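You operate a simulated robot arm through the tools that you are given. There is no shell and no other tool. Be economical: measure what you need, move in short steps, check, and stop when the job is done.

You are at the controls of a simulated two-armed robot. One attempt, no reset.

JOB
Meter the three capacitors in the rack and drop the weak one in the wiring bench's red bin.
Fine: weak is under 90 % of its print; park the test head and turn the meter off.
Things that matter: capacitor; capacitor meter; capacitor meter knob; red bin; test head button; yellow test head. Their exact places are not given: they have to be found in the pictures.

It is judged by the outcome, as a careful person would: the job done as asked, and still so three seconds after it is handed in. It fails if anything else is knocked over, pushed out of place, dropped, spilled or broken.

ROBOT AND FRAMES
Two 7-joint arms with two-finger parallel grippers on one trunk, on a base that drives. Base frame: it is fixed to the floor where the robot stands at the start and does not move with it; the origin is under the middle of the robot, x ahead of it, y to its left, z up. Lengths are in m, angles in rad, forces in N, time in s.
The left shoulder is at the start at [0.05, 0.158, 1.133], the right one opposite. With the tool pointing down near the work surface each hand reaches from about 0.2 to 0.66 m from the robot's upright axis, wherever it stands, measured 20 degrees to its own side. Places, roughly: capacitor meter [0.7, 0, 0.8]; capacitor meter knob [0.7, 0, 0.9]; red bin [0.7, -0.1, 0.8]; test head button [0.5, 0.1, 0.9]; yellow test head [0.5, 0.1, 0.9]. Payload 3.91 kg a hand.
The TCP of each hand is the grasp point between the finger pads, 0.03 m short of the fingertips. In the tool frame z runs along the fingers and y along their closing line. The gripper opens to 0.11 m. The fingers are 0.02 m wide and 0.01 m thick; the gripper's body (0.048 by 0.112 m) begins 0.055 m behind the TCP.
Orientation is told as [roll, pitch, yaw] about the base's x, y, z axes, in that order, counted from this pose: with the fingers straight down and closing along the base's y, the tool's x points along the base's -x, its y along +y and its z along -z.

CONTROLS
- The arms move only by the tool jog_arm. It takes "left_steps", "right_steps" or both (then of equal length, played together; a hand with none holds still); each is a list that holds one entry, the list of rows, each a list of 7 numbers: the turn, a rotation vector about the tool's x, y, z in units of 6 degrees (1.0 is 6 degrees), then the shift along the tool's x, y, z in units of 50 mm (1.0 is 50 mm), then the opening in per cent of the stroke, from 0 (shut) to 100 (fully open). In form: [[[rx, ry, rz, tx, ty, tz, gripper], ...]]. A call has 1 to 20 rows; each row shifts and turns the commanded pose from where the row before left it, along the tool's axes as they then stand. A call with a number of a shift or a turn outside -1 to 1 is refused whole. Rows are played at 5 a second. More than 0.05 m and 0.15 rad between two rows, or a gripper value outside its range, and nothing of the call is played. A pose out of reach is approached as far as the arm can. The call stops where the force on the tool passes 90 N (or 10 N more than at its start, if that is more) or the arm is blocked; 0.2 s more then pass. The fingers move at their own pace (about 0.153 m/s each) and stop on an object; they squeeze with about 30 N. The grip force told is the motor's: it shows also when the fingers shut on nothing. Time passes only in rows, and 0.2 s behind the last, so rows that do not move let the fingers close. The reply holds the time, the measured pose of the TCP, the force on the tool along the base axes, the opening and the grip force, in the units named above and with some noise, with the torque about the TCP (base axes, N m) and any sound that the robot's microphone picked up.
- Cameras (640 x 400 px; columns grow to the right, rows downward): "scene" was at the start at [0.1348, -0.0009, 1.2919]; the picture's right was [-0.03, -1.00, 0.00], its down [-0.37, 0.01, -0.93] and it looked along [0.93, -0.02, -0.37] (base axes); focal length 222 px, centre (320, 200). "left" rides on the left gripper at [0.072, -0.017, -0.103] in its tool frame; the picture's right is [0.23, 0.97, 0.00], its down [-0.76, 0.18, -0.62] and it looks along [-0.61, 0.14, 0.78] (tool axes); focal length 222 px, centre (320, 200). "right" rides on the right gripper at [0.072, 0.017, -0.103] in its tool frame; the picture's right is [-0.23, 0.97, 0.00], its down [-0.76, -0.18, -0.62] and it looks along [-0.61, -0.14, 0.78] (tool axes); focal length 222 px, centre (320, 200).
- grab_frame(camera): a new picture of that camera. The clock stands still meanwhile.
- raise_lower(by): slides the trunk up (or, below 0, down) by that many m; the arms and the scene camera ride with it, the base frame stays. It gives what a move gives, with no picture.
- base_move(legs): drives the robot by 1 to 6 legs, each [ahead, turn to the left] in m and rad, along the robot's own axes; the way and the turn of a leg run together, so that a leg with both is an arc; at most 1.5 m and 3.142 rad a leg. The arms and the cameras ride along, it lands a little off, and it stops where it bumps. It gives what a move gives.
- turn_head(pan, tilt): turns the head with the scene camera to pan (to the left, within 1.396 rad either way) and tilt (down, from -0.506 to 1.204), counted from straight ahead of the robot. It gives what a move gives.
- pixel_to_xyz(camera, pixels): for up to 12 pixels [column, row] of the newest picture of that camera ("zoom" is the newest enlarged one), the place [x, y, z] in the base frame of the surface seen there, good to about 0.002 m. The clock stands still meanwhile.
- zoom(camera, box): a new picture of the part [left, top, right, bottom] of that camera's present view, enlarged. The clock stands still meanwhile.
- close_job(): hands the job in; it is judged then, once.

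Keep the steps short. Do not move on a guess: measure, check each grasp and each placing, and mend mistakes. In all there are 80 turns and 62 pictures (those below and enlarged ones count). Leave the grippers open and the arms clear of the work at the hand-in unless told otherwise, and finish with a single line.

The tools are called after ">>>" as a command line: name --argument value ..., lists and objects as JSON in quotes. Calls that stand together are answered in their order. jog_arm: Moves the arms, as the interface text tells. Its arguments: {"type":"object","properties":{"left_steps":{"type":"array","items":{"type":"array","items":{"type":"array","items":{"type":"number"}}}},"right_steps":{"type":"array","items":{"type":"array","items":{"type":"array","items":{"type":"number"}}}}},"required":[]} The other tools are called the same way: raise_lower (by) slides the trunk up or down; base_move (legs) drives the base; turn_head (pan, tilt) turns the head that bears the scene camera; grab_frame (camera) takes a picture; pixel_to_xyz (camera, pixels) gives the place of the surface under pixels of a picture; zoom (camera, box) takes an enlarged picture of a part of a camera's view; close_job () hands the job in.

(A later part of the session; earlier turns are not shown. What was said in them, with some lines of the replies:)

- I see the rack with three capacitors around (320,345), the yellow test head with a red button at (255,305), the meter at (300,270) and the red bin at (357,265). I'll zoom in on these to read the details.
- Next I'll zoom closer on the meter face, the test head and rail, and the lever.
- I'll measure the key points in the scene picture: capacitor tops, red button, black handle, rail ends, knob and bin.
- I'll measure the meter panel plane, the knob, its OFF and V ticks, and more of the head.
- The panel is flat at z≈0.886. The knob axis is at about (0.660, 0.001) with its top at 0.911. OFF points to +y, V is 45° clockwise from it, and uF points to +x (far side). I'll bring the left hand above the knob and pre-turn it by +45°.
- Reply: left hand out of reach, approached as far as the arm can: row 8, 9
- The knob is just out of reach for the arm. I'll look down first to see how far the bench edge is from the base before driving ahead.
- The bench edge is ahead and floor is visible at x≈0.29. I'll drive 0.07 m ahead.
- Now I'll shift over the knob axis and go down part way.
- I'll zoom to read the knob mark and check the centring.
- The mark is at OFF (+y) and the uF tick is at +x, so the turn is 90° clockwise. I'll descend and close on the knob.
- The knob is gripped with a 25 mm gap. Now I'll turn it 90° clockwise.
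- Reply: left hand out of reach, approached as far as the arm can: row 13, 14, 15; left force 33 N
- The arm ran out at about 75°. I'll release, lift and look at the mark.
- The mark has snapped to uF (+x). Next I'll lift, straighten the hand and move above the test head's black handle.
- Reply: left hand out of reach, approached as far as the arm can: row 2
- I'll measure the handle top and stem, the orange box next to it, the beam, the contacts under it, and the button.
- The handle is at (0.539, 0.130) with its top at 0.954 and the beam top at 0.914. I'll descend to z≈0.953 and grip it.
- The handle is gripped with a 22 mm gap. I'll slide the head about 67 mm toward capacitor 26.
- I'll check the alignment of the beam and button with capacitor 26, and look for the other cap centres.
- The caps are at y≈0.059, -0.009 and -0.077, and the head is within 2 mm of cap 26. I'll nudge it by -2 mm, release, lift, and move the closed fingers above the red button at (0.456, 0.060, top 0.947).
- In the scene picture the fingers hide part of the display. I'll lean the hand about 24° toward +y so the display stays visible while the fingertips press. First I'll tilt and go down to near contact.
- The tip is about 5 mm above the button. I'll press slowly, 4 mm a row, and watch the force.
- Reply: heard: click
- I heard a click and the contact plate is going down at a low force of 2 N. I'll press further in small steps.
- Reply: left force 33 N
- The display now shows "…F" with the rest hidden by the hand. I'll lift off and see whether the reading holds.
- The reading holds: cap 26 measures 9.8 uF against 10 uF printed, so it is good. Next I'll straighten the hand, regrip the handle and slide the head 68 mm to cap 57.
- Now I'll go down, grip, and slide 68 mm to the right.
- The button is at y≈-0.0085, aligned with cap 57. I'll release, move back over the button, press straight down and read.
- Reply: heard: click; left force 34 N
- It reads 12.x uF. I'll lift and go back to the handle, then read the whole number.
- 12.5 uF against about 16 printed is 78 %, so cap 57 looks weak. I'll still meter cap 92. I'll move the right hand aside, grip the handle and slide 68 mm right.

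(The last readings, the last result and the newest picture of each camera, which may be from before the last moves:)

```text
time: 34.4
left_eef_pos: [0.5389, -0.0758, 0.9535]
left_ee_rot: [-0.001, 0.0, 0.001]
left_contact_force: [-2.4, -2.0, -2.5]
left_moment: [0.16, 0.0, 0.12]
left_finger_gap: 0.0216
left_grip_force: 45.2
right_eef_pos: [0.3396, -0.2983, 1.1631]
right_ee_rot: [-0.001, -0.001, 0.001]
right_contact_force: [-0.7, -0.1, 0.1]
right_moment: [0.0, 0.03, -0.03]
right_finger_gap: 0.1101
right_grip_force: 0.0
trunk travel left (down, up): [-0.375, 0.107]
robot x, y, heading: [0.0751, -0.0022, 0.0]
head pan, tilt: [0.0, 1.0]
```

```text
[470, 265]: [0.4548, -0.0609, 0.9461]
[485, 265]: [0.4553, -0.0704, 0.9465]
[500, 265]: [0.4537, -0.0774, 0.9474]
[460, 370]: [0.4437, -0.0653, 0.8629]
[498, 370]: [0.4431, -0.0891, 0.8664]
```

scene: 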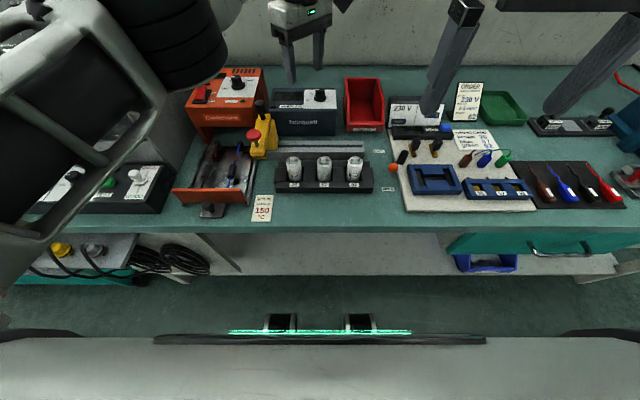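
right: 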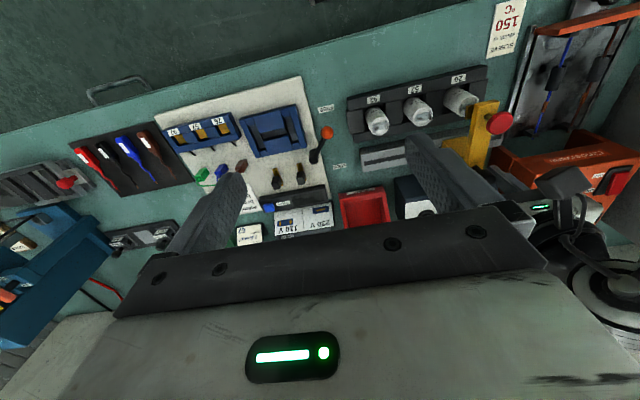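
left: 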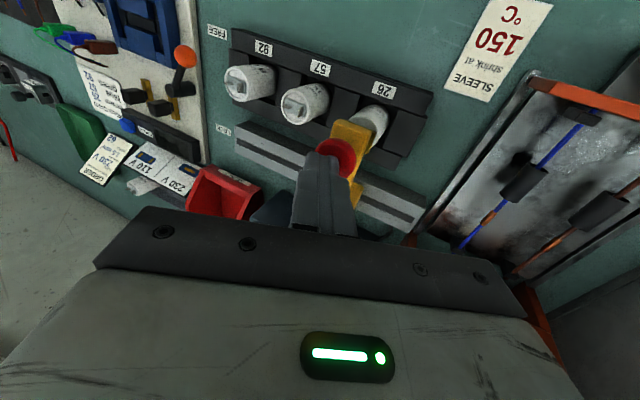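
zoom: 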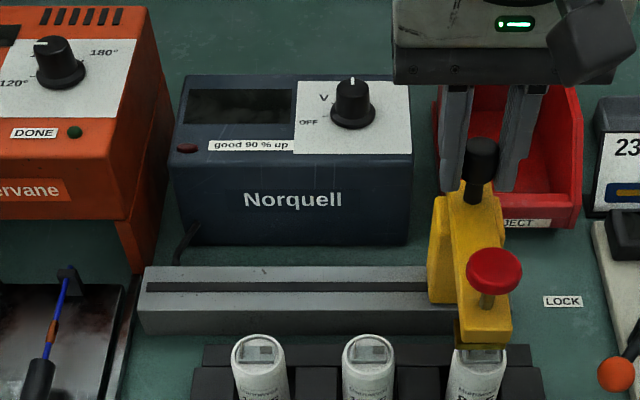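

The head is aligned with cap 92 (button y≈-0.076). I'll release, back over the button and press.

>>> jog_arm --left_steps '[[[0, 0, 0, 0, 0, 0, 60], [0, 0, 0, 0, 0, 0, 60], [0, 0, 0, 0, 0, -0.6, 60], [0, 0, 0, 0, 0, -0.6, 60], [0, 0, 0, 0.84, 0, 0, 0], [0, 0, 0, 0.84, 0, 0, 0], [0, 0, 0, 0, 0, 0, 0], [0, 0, 0, 0, 0, 0.5, 0], [0, 0, 0, 0, 0, 0.2, 0], [0, 0, 0, 0, 0, 0.1, 0], [0, 0, 0, 0, 0, 0.1, 0], [0, 0, 0, 0, 0, 0.08, 0], [0, 0, 0, 0, 0, 0.03, 0], [0, 0, 0, 0, 0, 0, 0], [0, 0, 0, 0, 0, 0, 0], [0, 0, 0, 0, 0, 0, 0]]]'

>>> zoom --camera "scene" --box '[230, 80, 390, 200]'

```text
time: 37.8
left_eef_pos: [0.454, -0.0743, 0.9654]
left_ee_rot: [-0.004, -0.005, 0.004]
left_contact_force: [6.6, 2.5, 33.4]
left_moment: [0.08, -0.12, -0.2]
left_finger_gap: 0.0
left_grip_force: 30.1
right_eef_pos: [0.3386, -0.299, 1.1632]
right_ee_rot: [0.0, -0.003, 0.001]
right_contact_force: [0.1, -0.3, 0.6]
right_moment: [0.0, 0.03, 0.01]
right_finger_gap: 0.1099
right_grip_force: 0.1
trunk travel left (down, up): [-0.375, 0.107]
robot x, y, heading: [0.07, -0.0018, -0.006]
head pan, tilt: [0.0, 1.0]
heard: click
```

```text
3.33 times, centred on (310, 140) of scene
```

zoom: 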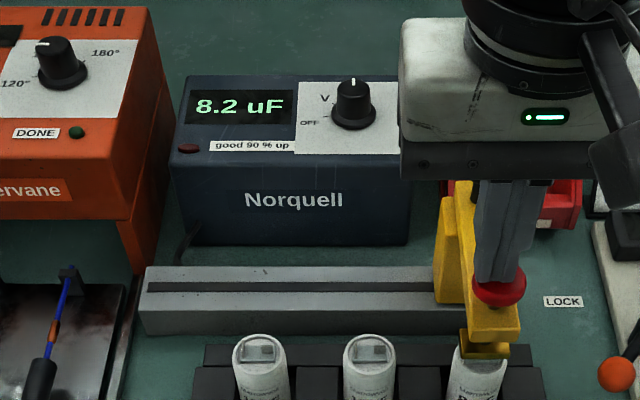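

Cap 92 measures 8.2 uF against 8 printed, so it is good and the weak one is cap 57. Next I'll lift, regrip the handle and slide the head back to its park place at y≈0.129.

>>> jog_arm --left_steps '[[[0, 0, 0, 0, 0, -0.51, 0], [0, 0, 0, 0, 0, -0.5, 0], [0, 0, 0, -0.84, 0, 0, 60], [0, 0, 0, -0.84, 0, 0, 60], [0, 0, 0, 0, 0, 0.59, 60], [0, 0, 0, 0, 0, 0.6, 60], [0, 0, 0, 0, 0, 0, 0], [0, 0, 0, 0, 0, 0, 0], [0, 0, 0, 0, 0, 0, 0]]]'

>>> jog_arm --left_steps '[[[0, 0, 0, 0, 0.341, 0, 0], [0, 0, 0, 0, 0.341, 0, 0], [0, 0, 0, 0, 0.341, 0, 0], [0, 0, 0, 0, 0.341, 0, 0], [0, 0, 0, 0, 0.341, 0, 0], [0, 0, 0, 0, 0.341, 0, 0], [0, 0, 0, 0, 0.341, 0, 0], [0, 0, 0, 0, 0.341, 0, 0], [0, 0, 0, 0, 0.341, 0, 0], [0, 0, 0, 0, 0.341, 0, 0], [0, 0, 0, 0, 0.341, 0, 0], [0, 0, 0, 0, 0.341, 0, 0], [0, 0, 0, 0, 0, 0, 0]]]'

>>> zoom --camera "scene" --box '[230, 80, 390, 200]'

```text
time: 39.8
left_eef_pos: [0.5386, -0.076, 0.954]
left_ee_rot: [0.0, 0.0, 0.003]
left_contact_force: [1.0, -2.0, -3.2]
left_moment: [-0.27, -0.22, -0.02]
left_finger_gap: 0.0215
left_grip_force: 45.4
right_eef_pos: [0.3401, -0.2984, 1.1634]
right_ee_rot: [0.0, -0.001, 0.0]
right_contact_force: [-0.3, 1.0, 0.9]
right_moment: [-0.01, 0.01, -0.01]
right_finger_gap: 0.11
right_grip_force: 0.1
trunk travel left (down, up): [-0.375, 0.107]
robot x, y, heading: [0.0684, -0.0051, -0.002]
head pan, tilt: [0.0, 1.0]
```

```text
time: 42.6
left_eef_pos: [0.5393, 0.1297, 0.9544]
left_ee_rot: [-0.001, 0.003, 0.002]
left_contact_force: [0.6, -0.4, -13.2]
left_moment: [-0.24, 0.43, 0.05]
left_finger_gap: 0.0215
left_grip_force: 45.0
right_eef_pos: [0.3411, -0.2991, 1.162]
right_ee_rot: [-0.001, 0.0, 0.002]
right_contact_force: [0.8, 0.3, 0.5]
right_moment: [0.02, -0.02, 0.0]
right_finger_gap: 0.1099
right_grip_force: 0.0
trunk travel left (down, up): [-0.375, 0.107]
robot x, y, heading: [0.0685, 0.0007, 0.007]
head pan, tilt: [0.0, 1.0]
```

```text
3.33 times, centred on (310, 140) of scene
```

zoom: 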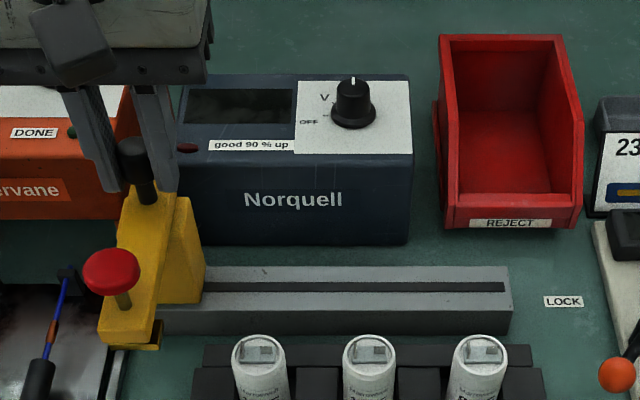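

The head is parked exactly as at the start. Now I'll release, lift, go to the knob and pre-turn to -20°.

>>> jog_arm --left_steps '[[[0, 0, 0, 0, 0, 0, 60], [0, 0, 0, 0, 0, 0, 60], [0, 0, 0, 0, 0, -0.45, 60], [0, 0, 0, 0, 0, -0.45, 60], [0, 0, 0, -0.604, -0.649, 0, 60], [0, 0, 0, -0.604, -0.649, 0, 60], [0, 0, 0, -0.604, -0.649, 0, 60], [0, 0, 0, -0.604, -0.649, 0, 60], [0, 0, 0.833, 0, 0, 0, 60], [0, 0, 0.833, 0, 0, 0, 60], [0, 0, 0.833, 0, 0, 0, 60], [0, 0, 0.833, 0, 0, 0, 60], [0, 0, 0, 0, 0, 0.7, 60]]]'

```text
time: 45.4
left_eef_pos: [0.6607, -0.001, 0.965]
left_ee_rot: [-0.001, 0.0, -0.348]
left_contact_force: [0.7, 0.1, -0.3]
left_moment: [-0.03, 0.02, -0.01]
left_finger_gap: 0.0661
left_grip_force: 0.1
right_eef_pos: [0.3395, -0.2983, 1.1634]
right_ee_rot: [0.0, -0.001, -0.001]
right_contact_force: [-0.2, 0.0, -0.1]
right_moment: [0.01, 0.02, -0.03]
right_finger_gap: 0.1098
right_grip_force: 0.0
trunk travel left (down, up): [-0.375, 0.107]
robot x, y, heading: [0.067, -0.0008, 0.001]
head pan, tilt: [0.0, 1.0]
```

The hand is on the axis. I'll descend 43 mm, grip, and turn about 85° counter-clockwise toward OFF.

>>> jog_arm --left_steps '[[[0, 0, 0, 0, 0, 0.43, 60], [0, 0, 0, 0, 0, 0.42, 60], [0, 0, 0, 0, 0, 0, 0], [0, 0, 0, 0, 0, 0, 0], [0, 0, 0, 0, 0, 0, 0], [0, 0, -1, 0, 0, 0, 0], [0, 0, -1, 0, 0, 0, 0], [0, 0, -1, 0, 0, 0, 0], [0, 0, -1, 0, 0, 0, 0], [0, 0, -1, 0, 0, 0, 0], [0, 0, -1, 0, 0, 0, 0], [0, 0, -1, 0, 0, 0, 0], [0, 0, -1, 0, 0, 0, 0], [0, 0, -1, 0, 0, 0, 0], [0, 0, -1, 0, 0, 0, 0], [0, 0, -1, 0, 0, 0, 0], [0, 0, -1, 0, 0, 0, 0], [0, 0, -1, 0, 0, 0, 0], [0, 0, -1, 0, 0, 0, 0], [0, 0, 0, 0, 0, 0, 0]]]'

>>> jog_arm --left_steps '[[[0, 0, 0, 0, 0, 0, 60], [0, 0, 0, 0, 0, 0, 60], [0, 0, 0, 0, 0, -0.7, 60]]]'

>>> zoom --camera "left" --box '[250, 60, 450, 200]'

```text
time: 49.6
left_eef_pos: [0.6601, -0.0003, 0.921]
left_ee_rot: [-0.001, 0.002, 1.122]
left_contact_force: [3.2, -4.8, -9.3]
left_moment: [-0.4, 0.0, 0.03]
left_finger_gap: 0.0248
left_grip_force: 45.4
right_eef_pos: [0.3401, -0.2995, 1.1626]
right_ee_rot: [0.001, 0.001, 0.0]
right_contact_force: [0.8, -1.0, 0.0]
right_moment: [0.0, 0.01, 0.01]
right_finger_gap: 0.1103
right_grip_force: 0.0
trunk travel left (down, up): [-0.375, 0.107]
robot x, y, heading: [0.072, -0.0015, 0.004]
head pan, tilt: [0.0, 1.0]
```

```text
time: 50.4
left_eef_pos: [0.6601, -0.0, 0.9574]
left_ee_rot: [0.0, 0.001, 1.119]
left_contact_force: [-0.3, -0.6, -0.5]
left_moment: [0.02, -0.02, 0.0]
left_finger_gap: 0.0659
left_grip_force: 0.1
right_eef_pos: [0.3386, -0.2983, 1.1637]
right_ee_rot: [0.0, 0.001, 0.0]
right_contact_force: [0.5, 1.2, -1.2]
right_moment: [0.0, 0.01, -0.03]
right_finger_gap: 0.11
right_grip_force: 0.1
trunk travel left (down, up): [-0.375, 0.107]
robot x, y, heading: [0.0688, 0.0008, -0.001]
head pan, tilt: [0.0, 1.0]
```

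```text
2.86 times, centred on (350, 130) of left
```

zoom: 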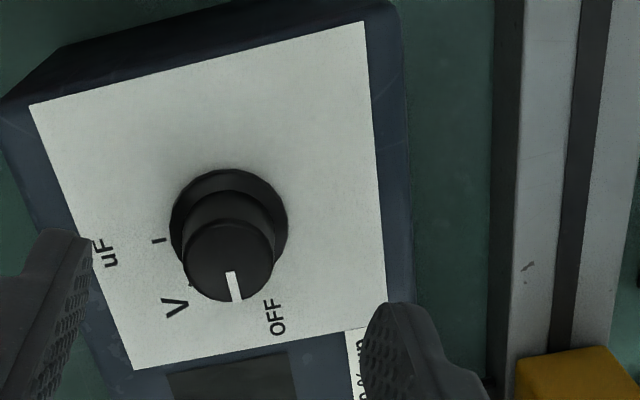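

The mark is back at OFF. I'll retract the left hand up and back to the left, clear of everything.

>>> jog_arm --left_steps '[[[0, 0, 0, 0, 0, -0.8, 60], [0, 0, 0.972, 0, 0, 0, 60], [0, 0, 0.972, 0, 0, 0, 60], [0, 0, 0.972, 0, 0, 0, 60], [0, 0, 0.972, 0, 0, 0, 60], [0, 0, 0.972, 0, 0, 0, 60], [0, 0, 0.972, 0, 0, 0, 60], [0, 0, 0.972, 0, 0, 0, 60], [0, 0, 0.972, 0, 0, 0, 60], [0, 0, 0.972, 0, 0, 0, 60], [0, 0, 0.972, 0, 0, 0, 60], [0, 0, 0.972, 0, 0, 0, 60], [0, 0, 0, 0.65, 0.5, -0.45, 100], [0, 0, 0, 0.65, 0.5, -0.45, 100], [0, 0, 0, 0.65, 0.5, -0.45, 100], [0, 0, 0, 0.65, 0.5, -0.45, 100], [0, 0, 0, 0.65, 0.5, -0.45, 100], [0, 0, 0, 0.65, 0.5, -0.45, 100], [0, 0, 0, 0.65, 0.5, -0.45, 100], [0, 0, 0, 0.65, 0.5, -0.45, 100]]]'

>>> zoom --camera "scene" --box '[230, 80, 400, 200]'

>>> zoom --camera "scene" --box '[265, 135, 385, 210]'

>>> pixel_to_xyz --camera "zoom" --pixels '[[310, 130], [310, 105], [310, 200], [289, 150], [337, 150], [270, 200], [360, 200], [310, 240], [312, 90], [312, 280], [450, 130]]'

```text
time: 54.6
left_eef_pos: [0.3982, 0.2011, 1.1774]
left_ee_rot: [0.0, -0.001, 0.0]
left_contact_force: [-0.6, -1.1, 0.4]
left_moment: [-0.01, -0.03, 0.0]
left_finger_gap: 0.1101
left_grip_force: 0.1
right_eef_pos: [0.338, -0.2977, 1.1625]
right_ee_rot: [0.0, -0.001, 0.0]
right_contact_force: [-0.2, -1.0, -0.1]
right_moment: [-0.02, -0.03, 0.02]
right_finger_gap: 0.1101
right_grip_force: 0.1
trunk travel left (down, up): [-0.375, 0.107]
robot x, y, heading: [0.0646, -0.0005, -0.0]
head pan, tilt: [0.0, 1.0]
```

```text
3.33 times, centred on (315, 140) of scene
```

zoom: 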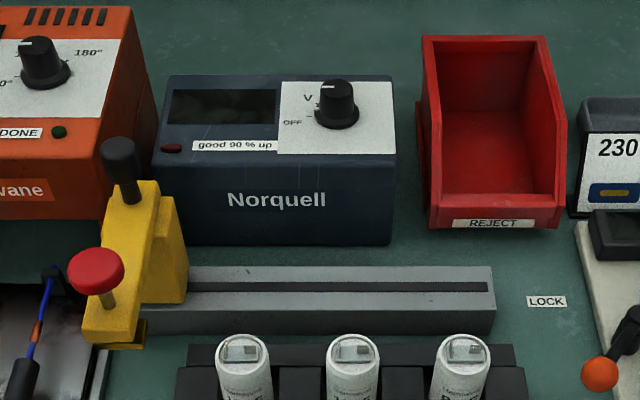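

```text
5.33 times, centred on (325, 172) of scene
```

zoom: 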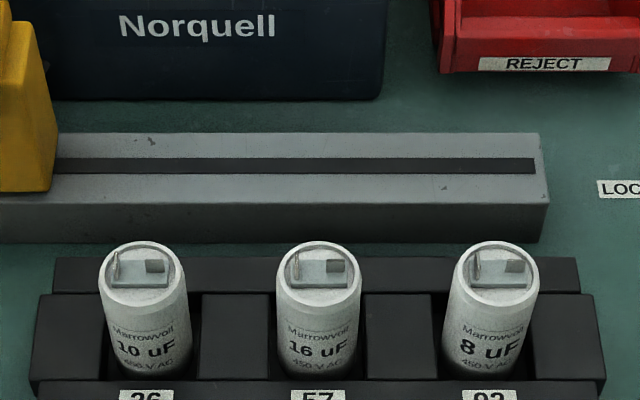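

```text
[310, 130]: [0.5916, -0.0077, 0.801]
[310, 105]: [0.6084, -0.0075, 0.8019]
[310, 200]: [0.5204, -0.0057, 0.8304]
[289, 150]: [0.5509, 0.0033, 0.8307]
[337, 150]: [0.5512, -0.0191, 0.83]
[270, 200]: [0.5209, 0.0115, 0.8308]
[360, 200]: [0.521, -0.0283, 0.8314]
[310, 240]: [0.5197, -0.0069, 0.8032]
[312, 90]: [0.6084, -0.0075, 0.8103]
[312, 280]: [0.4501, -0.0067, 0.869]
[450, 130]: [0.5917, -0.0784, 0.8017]
```

The prints are 10, 16 and 8 uF, so cap 57 at 78 % is the weak one. The knob is at OFF and the head is parked. Next I'll measure cap 57 and the rack for the grasp.

>>> pixel_to_xyz --camera "zoom" --pixels '[[318, 245], [318, 306], [279, 268], [357, 268], [318, 300], [282, 310], [354, 310], [318, 350], [400, 280], [400, 330], [400, 390], [240, 280]]'

>>> grab_frame --camera "right"

```text
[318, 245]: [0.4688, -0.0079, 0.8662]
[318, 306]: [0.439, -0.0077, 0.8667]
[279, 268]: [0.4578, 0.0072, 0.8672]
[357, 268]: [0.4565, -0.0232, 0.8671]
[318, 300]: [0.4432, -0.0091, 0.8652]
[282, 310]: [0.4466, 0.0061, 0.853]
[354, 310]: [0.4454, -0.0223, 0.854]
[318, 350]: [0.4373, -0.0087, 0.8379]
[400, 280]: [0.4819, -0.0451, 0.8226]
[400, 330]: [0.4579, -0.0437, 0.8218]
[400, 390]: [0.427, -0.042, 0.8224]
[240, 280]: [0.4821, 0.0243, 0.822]
```

```text
27 pictures are left
```

right: 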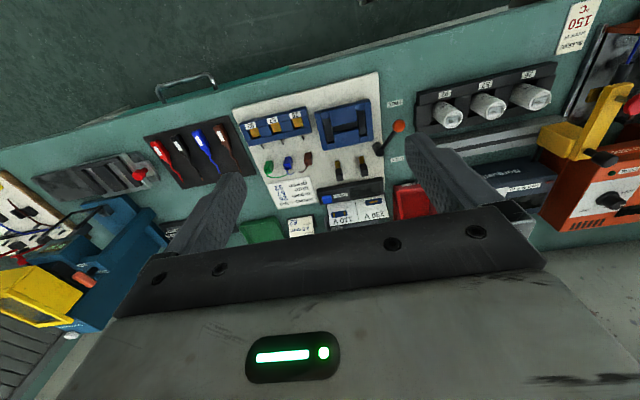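

Cap 57 is at (0.454, -0.008), 31 mm across with its rim at 0.867 and the rack wall at 0.822. Now I'll measure the red bin.

>>> zoom --camera "scene" --box '[325, 75, 405, 155]'

```text
5.00 times, centred on (365, 115) of scene
```

zoom: 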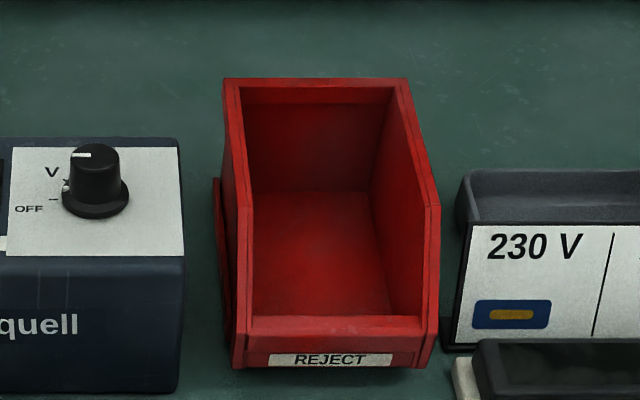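

>>> pixel_to_xyz --camera "zoom" --pixels '[[320, 82], [320, 195], [320, 250], [320, 300], [335, 325], [228, 85], [400, 85], [245, 210], [434, 210], [510, 210], [320, 150], [510, 180]]'

```text
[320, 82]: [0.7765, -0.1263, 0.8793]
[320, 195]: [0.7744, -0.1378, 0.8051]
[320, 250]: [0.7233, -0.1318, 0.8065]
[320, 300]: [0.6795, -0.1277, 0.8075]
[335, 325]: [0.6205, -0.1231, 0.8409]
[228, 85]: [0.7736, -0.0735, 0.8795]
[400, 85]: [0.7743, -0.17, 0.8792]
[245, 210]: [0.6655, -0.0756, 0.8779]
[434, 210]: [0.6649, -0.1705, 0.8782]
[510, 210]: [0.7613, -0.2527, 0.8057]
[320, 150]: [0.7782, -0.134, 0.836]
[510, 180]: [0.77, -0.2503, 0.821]
```

The bin interior spans x 0.63–0.775 and y -0.08…-0.165, with its rim at z 0.878 and floor at 0.806. I'll bring the right hand above cap 57 with the gripper half open.

>>> jog_arm --right_steps '[[[0, 0, 0, -0.29, 0.725, 0.531, 50], [0, 0, 0, -0.29, 0.725, 0.531, 50], [0, 0, 0, -0.29, 0.725, 0.531, 50], [0, 0, 0, -0.29, 0.725, 0.531, 50], [0, 0, 0, -0.29, 0.725, 0.531, 50], [0, 0, 0, -0.29, 0.725, 0.531, 50], [0, 0, 0, -0.29, 0.725, 0.531, 50], [0, 0, 0, -0.29, 0.725, 0.531, 50], [0, 0, 0, 0, 0, 0, 50]]]'

>>> zoom --camera "scene" --box '[230, 80, 400, 200]'

```text
time: 56.6
left_eef_pos: [0.3983, 0.2009, 1.1785]
left_ee_rot: [0.002, -0.001, -0.001]
left_contact_force: [0.1, -0.2, 0.0]
left_moment: [0.02, -0.01, -0.01]
left_finger_gap: 0.1102
left_grip_force: 0.1
right_eef_pos: [0.454, -0.0105, 0.9499]
right_ee_rot: [-0.002, 0.0, -0.001]
right_contact_force: [0.8, -0.8, -0.1]
right_moment: [-0.01, -0.03, 0.02]
right_finger_gap: 0.0551
right_grip_force: 0.0
trunk travel left (down, up): [-0.375, 0.107]
robot x, y, heading: [0.0679, 0.0025, 0.001]
head pan, tilt: [0.0, 1.0]
```

```text
3.33 times, centred on (315, 140) of scene
```

zoom: 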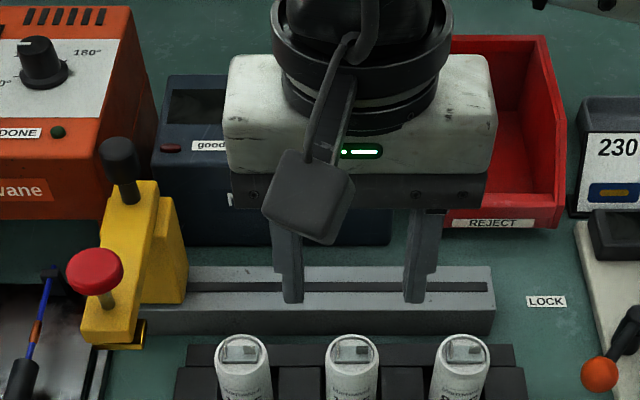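

The hand is above cap 57. I'll descend to z 0.857 (fingertips 5 mm above the rack wall) and close.

>>> jog_arm --right_steps '[[[0, 0, 0, 0, 0.04, 0.6, 50], [0, 0, 0, 0, 0, 0.6, 50], [0, 0, 0, 0, 0, 0.4, 50], [0, 0, 0, 0, 0, 0.26, 50], [0, 0, 0, 0, 0, 0, 0], [0, 0, 0, 0, 0, 0, 0], [0, 0, 0, 0, 0, 0, 0]]]'

```text
time: 58.2
left_eef_pos: [0.3994, 0.2002, 1.1785]
left_ee_rot: [0.0, 0.0, 0.0]
left_contact_force: [-0.2, -0.6, -0.5]
left_moment: [0.02, 0.0, 0.03]
left_finger_gap: 0.1101
left_grip_force: 0.0
right_eef_pos: [0.4547, -0.0087, 0.8572]
right_ee_rot: [0.002, -0.001, -0.001]
right_contact_force: [-0.3, 0.1, -0.6]
right_moment: [-0.02, 0.01, 0.0]
right_finger_gap: 0.0328
right_grip_force: 30.9
trunk travel left (down, up): [-0.375, 0.107]
robot x, y, heading: [0.0667, 0.0056, 0.001]
head pan, tilt: [0.0, 1.0]
```

Cap 57 is gripped with a 33 mm gap. I'll lift it 0.12 m and check.

>>> jog_arm --right_steps '[[[0, 0, 0, 0, 0, -0.4, 0], [0, 0, 0, 0, 0, -0.6, 0], [0, 0, 0, 0, 0, -0.7, 0], [0, 0, 0, 0, 0, -0.7, 0]]]'

>>> grab_frame --camera "scene"

```text
time: 59.2
left_eef_pos: [0.3992, 0.2, 1.1782]
left_ee_rot: [0.001, -0.001, 0.0]
left_contact_force: [-0.6, -0.1, 0.9]
left_moment: [0.02, 0.03, 0.01]
left_finger_gap: 0.11
left_grip_force: 0.0
right_eef_pos: [0.4535, -0.007, 0.978]
right_ee_rot: [-0.001, -0.001, 0.0]
right_contact_force: [0.6, 0.9, 0.4]
right_moment: [-0.01, 0.0, 0.0]
right_finger_gap: 0.0328
right_grip_force: 30.1
trunk travel left (down, up): [-0.375, 0.107]
robot x, y, heading: [0.0704, 0.0004, 0.004]
head pan, tilt: [0.0, 1.0]
```

```text
24 pictures are left
```

scene: 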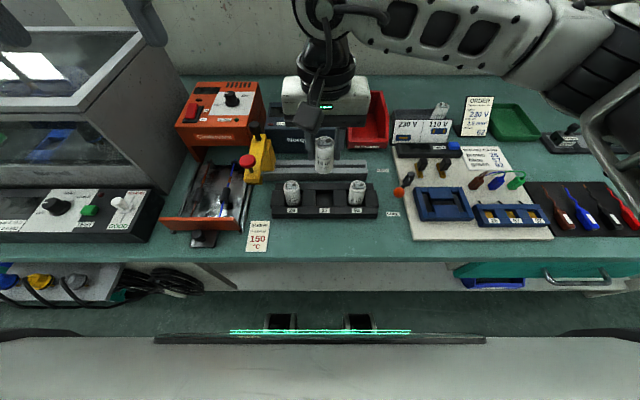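

The cap is held and out of the rack. I'll carry it at this height to above the bin at (0.668, -0.123).

>>> jog_arm --right_steps '[[[0, 0, 0, -0.715, -0.387, 0, 0], [0, 0, 0, -0.715, -0.387, 0, 0], [0, 0, 0, -0.715, -0.387, 0, 0], [0, 0, 0, -0.715, -0.387, 0, 0], [0, 0, 0, -0.715, -0.387, 0, 0], [0, 0, 0, -0.715, -0.387, 0, 0], [0, 0, 0, 0, 0, 0, 0]]]'

>>> zoom --camera "scene" --box '[320, 60, 420, 160]'

```text
time: 60.8
left_eef_pos: [0.3987, 0.2012, 1.1786]
left_ee_rot: [0.001, -0.001, 0.0]
left_contact_force: [0.8, -1.1, -0.4]
left_moment: [0.0, -0.01, 0.02]
left_finger_gap: 0.1101
left_grip_force: 0.0
right_eef_pos: [0.6697, -0.1237, 0.9788]
right_ee_rot: [0.0, 0.001, 0.0]
right_contact_force: [0.4, -0.5, -1.5]
right_moment: [-0.01, 0.01, -0.01]
right_finger_gap: 0.0331
right_grip_force: 30.0
trunk travel left (down, up): [-0.375, 0.107]
robot x, y, heading: [0.0676, -0.001, 0.0]
head pan, tilt: [0.0, 1.0]
```

```text
4.00 times, centred on (370, 110) of scene
```

zoom: 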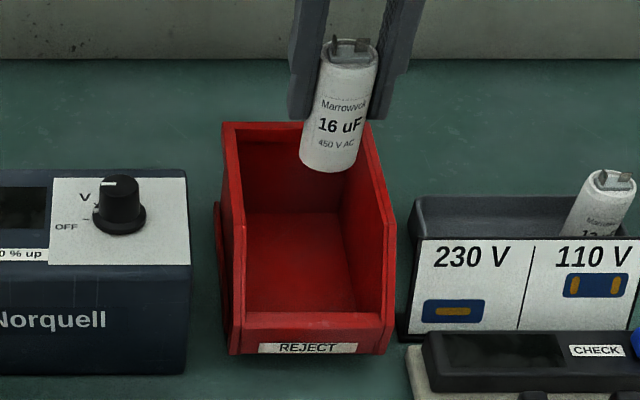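

The hand reaches well and the cap hangs over the bin. I'll lower it to about 1–2 cm above the bin floor.

>>> jog_arm --right_steps '[[[0, 0, 0, -0.1, 0, 0.6, 0], [0, 0, 0, 0, 0, 0.6, 0], [0, 0, 0, 0, 0, 0.5, 0], [0, 0, 0, 0, 0, 0.38, 0], [0, 0, 0, 0, 0, 0, 0]]]'

>>> zoom --camera "scene" --box '[320, 60, 420, 160]'

```text
time: 62.0
left_eef_pos: [0.399, 0.2005, 1.1783]
left_ee_rot: [0.002, -0.001, 0.0]
left_contact_force: [0.3, 0.0, -0.5]
left_moment: [-0.02, 0.0, 0.0]
left_finger_gap: 0.1101
left_grip_force: 0.1
right_eef_pos: [0.6758, -0.1232, 0.8726]
right_ee_rot: [-0.001, 0.0, 0.001]
right_contact_force: [0.2, -0.4, -0.4]
right_moment: [0.0, 0.03, -0.01]
right_finger_gap: 0.0325
right_grip_force: 30.0
trunk travel left (down, up): [-0.375, 0.107]
robot x, y, heading: [0.0729, 0.001, -0.0]
head pan, tilt: [0.0, 1.0]
```

```text
4.00 times, centred on (370, 110) of scene
```

zoom: 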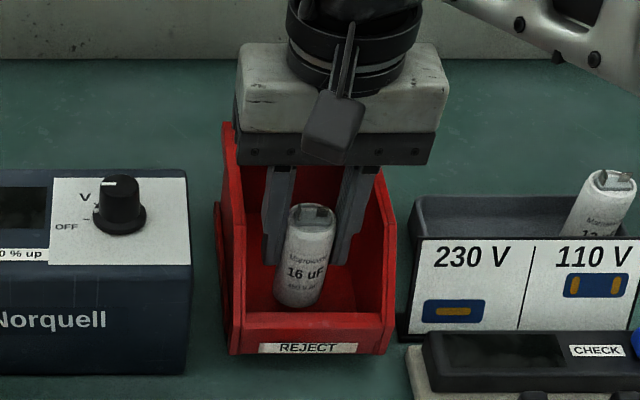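

The cap is inside the bin and the fingers are clear of its walls. I'll open to 45 %, lift straight up, and withdraw to the right-hand side.

>>> jog_arm --right_steps '[[[0, 0, 0, 0, 0, 0, 45], [0, 0, 0, 0, 0, 0, 45], [0, 0, 0, 0, 0, -0.5, 45], [0, 0, 0, 0, 0, -0.8, 45], [0, 0, 0, 0, 0, -0.9, 45], [0, 0, 0, 0.6, 0, -0.2, 45], [0, 0, 0, 0.85, -0.2, -0.3, 45], [0, 0, 0, 0.85, -0.3, -0.3, 100], [0, 0, 0, 0.85, -0.3, -0.3, 100], [0, 0, 0, 0.85, -0.3, -0.3, 100], [0, 0, 0, 0.85, -0.3, -0.3, 100], [0, 0, 0, 0.85, -0.3, -0.3, 100], [0, 0, 0, 0, -0.8, 0, 100], [0, 0, 0, 0, -0.8, 0, 100]]]'

>>> zoom --camera "scene" --box '[320, 60, 420, 160]'

>>> grab_frame --camera "scene"

>>> zoom --camera "scene" --box '[220, 80, 380, 220]'

```text
time: 65.0
left_eef_pos: [0.3979, 0.2001, 1.1777]
left_ee_rot: [-0.001, 0.0, -0.001]
left_contact_force: [0.2, 0.8, -0.9]
left_moment: [-0.03, -0.02, -0.02]
left_finger_gap: 0.1098
left_grip_force: 0.0
right_eef_pos: [0.3883, -0.2895, 1.0826]
right_ee_rot: [0.0, 0.001, 0.0]
right_contact_force: [-0.5, 0.5, 0.9]
right_moment: [0.0, 0.04, -0.01]
right_finger_gap: 0.11
right_grip_force: 0.1
trunk travel left (down, up): [-0.375, 0.107]
robot x, y, heading: [0.0691, -0.0029, 0.002]
head pan, tilt: [0.0, 1.0]
```

```text
4.00 times, centred on (370, 110) of scene
```

zoom: 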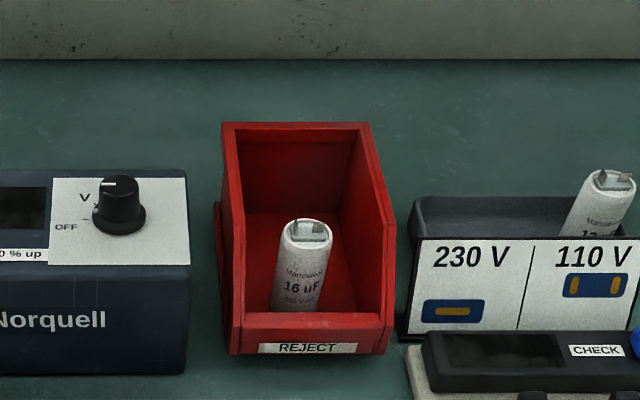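

```text
20 pictures are left
```

scene: 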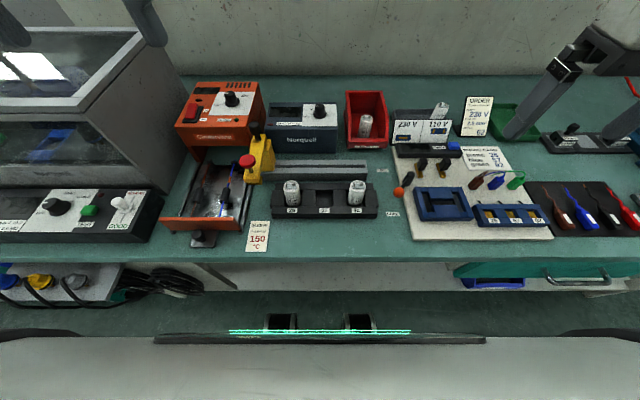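

```text
2.86 times, centred on (300, 150) of scene
```

zoom: 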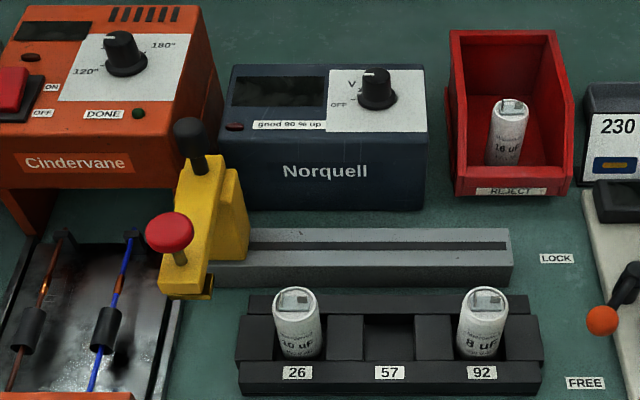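

The 16 uF cap from slot 57 stands in the REJECT bin. Caps 26 and 92 are still in the rack, the head is parked, the knob is at OFF with the display dark, and both hands are open and clear. I'll hand the job in.

>>> close_job

```text
The job is handed in.
```

The weak capacitor, slot 57 (12.5 uF of its 16 uF print, 78 %), is in the red bin; 26 (9.8 of 10 uF) and 92 (8.2 of 8 uF) are good and still in the rack, the test head is parked and the meter is off.
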